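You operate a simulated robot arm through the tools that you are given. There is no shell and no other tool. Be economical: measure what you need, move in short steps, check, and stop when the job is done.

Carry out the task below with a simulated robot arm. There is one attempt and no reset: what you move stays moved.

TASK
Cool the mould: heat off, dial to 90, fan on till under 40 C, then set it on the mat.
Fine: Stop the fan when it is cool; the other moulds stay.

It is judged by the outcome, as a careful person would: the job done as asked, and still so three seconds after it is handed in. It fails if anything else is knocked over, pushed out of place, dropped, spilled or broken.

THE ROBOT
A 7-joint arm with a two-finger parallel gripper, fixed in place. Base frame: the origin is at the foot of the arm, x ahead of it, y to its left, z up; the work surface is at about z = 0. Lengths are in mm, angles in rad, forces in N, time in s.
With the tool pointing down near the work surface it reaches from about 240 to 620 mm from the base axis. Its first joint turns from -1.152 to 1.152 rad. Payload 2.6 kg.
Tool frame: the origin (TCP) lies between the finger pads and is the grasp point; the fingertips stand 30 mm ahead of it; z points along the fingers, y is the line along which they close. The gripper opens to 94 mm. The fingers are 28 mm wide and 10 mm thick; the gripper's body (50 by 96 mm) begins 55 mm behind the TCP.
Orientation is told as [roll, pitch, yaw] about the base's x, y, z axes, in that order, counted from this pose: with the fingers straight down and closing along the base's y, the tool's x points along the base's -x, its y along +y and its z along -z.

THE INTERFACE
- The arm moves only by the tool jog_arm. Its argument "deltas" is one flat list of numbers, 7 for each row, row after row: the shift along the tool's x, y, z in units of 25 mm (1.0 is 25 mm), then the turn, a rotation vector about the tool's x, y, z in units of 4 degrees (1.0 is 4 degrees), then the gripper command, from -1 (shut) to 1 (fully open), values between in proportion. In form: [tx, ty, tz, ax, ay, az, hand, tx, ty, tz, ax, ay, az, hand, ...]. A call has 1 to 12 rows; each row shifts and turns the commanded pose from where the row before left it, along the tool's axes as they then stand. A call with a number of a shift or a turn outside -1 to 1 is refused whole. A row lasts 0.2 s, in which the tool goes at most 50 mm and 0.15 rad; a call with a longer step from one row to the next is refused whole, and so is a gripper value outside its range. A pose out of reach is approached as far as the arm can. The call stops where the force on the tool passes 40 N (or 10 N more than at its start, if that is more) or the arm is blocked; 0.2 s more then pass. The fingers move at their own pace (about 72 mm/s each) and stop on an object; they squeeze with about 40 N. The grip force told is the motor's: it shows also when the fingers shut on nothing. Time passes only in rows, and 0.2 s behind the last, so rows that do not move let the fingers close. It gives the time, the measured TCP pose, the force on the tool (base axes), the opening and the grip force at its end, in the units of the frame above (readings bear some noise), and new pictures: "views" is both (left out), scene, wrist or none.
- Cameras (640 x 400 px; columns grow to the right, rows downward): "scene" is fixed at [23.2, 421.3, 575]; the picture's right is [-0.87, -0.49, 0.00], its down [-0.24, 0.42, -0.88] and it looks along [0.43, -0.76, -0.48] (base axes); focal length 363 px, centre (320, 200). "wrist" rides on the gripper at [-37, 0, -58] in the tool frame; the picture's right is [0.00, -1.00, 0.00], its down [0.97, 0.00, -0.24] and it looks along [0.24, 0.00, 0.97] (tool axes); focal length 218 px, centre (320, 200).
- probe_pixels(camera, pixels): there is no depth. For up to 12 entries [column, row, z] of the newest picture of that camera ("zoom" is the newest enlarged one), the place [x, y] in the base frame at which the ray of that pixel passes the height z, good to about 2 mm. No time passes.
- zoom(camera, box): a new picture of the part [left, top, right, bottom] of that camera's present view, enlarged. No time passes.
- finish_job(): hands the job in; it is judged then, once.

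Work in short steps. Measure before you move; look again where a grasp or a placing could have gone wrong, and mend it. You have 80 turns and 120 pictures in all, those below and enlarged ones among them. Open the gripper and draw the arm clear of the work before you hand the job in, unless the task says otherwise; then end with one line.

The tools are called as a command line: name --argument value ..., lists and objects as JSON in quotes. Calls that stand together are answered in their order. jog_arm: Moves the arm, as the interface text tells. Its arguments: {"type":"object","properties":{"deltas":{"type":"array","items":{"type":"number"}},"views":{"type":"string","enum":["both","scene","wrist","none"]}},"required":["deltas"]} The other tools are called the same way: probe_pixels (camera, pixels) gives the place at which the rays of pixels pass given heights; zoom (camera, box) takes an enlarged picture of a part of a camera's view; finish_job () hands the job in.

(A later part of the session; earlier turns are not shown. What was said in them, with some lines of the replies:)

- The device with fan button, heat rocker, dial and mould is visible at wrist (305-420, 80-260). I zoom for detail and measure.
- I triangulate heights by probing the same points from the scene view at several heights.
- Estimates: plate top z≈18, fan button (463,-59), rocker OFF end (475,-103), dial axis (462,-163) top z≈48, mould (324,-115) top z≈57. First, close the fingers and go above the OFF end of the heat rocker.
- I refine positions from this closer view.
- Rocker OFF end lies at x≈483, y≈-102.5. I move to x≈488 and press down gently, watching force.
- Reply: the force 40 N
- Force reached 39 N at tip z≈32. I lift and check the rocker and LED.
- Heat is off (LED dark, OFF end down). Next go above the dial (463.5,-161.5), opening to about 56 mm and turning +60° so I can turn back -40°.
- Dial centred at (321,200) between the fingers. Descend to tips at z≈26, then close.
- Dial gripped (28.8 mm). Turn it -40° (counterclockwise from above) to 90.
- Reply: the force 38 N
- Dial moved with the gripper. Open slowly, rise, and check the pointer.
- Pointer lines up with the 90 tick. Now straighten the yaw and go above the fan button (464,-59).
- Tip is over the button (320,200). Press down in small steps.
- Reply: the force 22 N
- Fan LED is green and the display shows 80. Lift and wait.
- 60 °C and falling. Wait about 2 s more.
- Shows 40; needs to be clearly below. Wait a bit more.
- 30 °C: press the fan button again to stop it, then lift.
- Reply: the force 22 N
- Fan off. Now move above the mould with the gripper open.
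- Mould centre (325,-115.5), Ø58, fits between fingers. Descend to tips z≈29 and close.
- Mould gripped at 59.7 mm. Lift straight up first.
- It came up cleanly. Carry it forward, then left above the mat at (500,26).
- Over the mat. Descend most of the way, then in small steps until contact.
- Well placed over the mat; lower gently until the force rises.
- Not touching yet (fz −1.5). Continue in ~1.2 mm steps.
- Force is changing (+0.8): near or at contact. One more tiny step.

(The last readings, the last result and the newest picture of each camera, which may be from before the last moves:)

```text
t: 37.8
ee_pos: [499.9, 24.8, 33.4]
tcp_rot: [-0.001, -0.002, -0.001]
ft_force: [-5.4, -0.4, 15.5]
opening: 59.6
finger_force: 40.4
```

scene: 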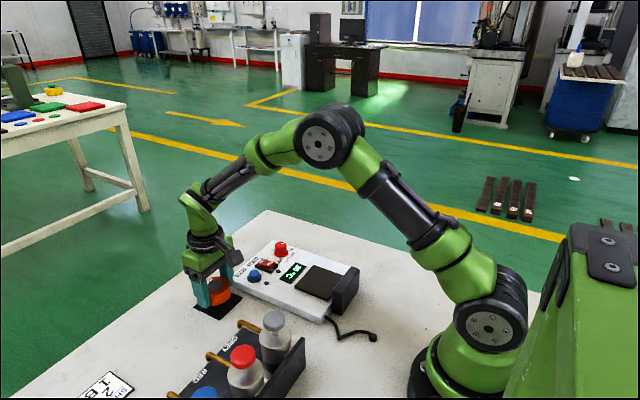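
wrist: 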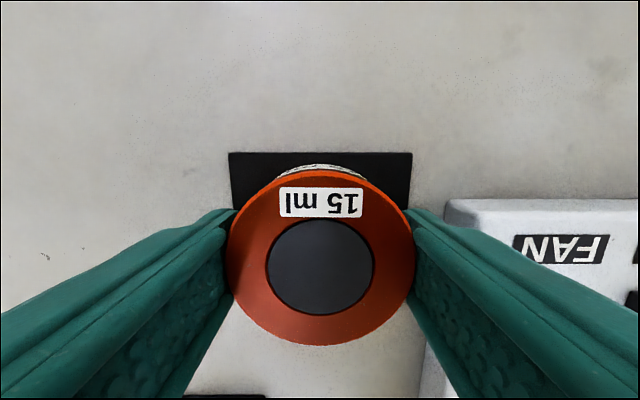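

Contact at 15 N: the mould rests on the mat. Open gradually to ~72 mm and rise.

jog_arm --deltas '[0, 0, -0.03, 0, 0, 0, 0.3, 0, 0, 0, 0, 0, 0, 0.4, 0, 0, 0, 0, 0, 0, 0.5, 0, 0, 0, 0, 0, 0, 0.5, 0, 0, -0.4, 0, 0, 0, 0.5, 0, 0, -0.8, 0, 0, 0, 0.5, 0, 0, -1, 0, 0, 0, 0.5, 0, 0, -1, 0, 0, 0, 0.5, 0, 0, -1, 0, 0, 0, 0.5, 0.8, 0, -1, 0, 0, 0, 0.5, 0.8, 0, -1, 0, 0, 0, 0.5]'

zoom --camera "scene" --box '[170, 220, 350, 330]'

```text
t: 40.2
ee_pos: [459.2, 25.0, 188.3]
tcp_rot: [0.0, 0.0, 0.001]
ft_force: [-0.1, 0.4, 0.2]
opening: 70.6
finger_force: 0.1
```

scene: 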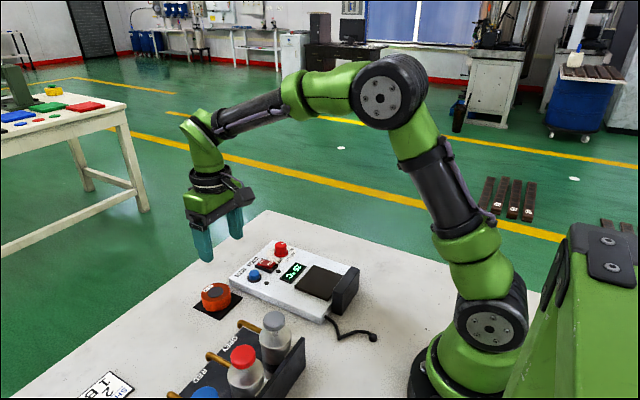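
wrist: 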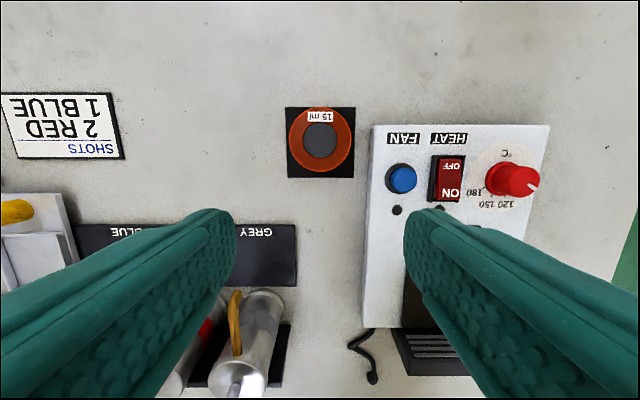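

```text
3.56 times, centred on (260, 275) of scene
```

zoom: 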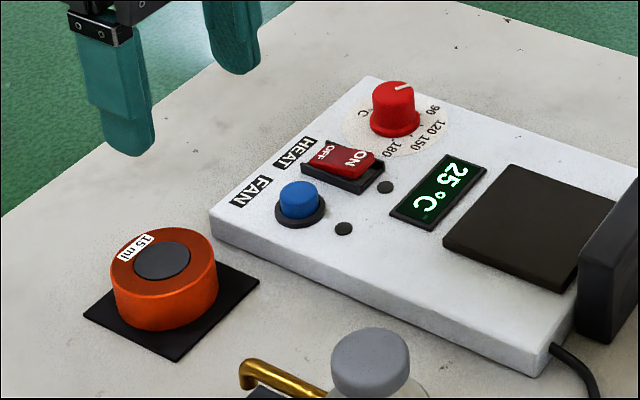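

Mould is on the mat, LEDs off. One last check of the dial from above.

zoom --camera "wrist" --box '[460, 130, 560, 220]'

```text
4.44 times, centred on (510, 175) of wrist
```

zoom: 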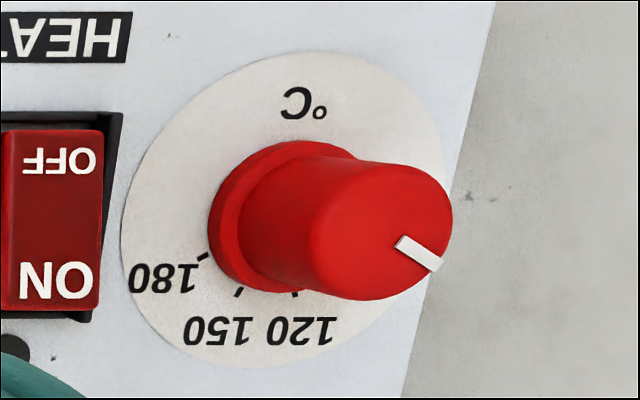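

The pointer is about 60° from straight down, which matches the 90 tick. Handing in.

finish_job

```text
The job is handed in.
```

The mould is on the mat: I turned the heat off, set the dial to 90 and ran the fan. I stopped the fan when the display read 30 °C, and did not touch the other moulds.
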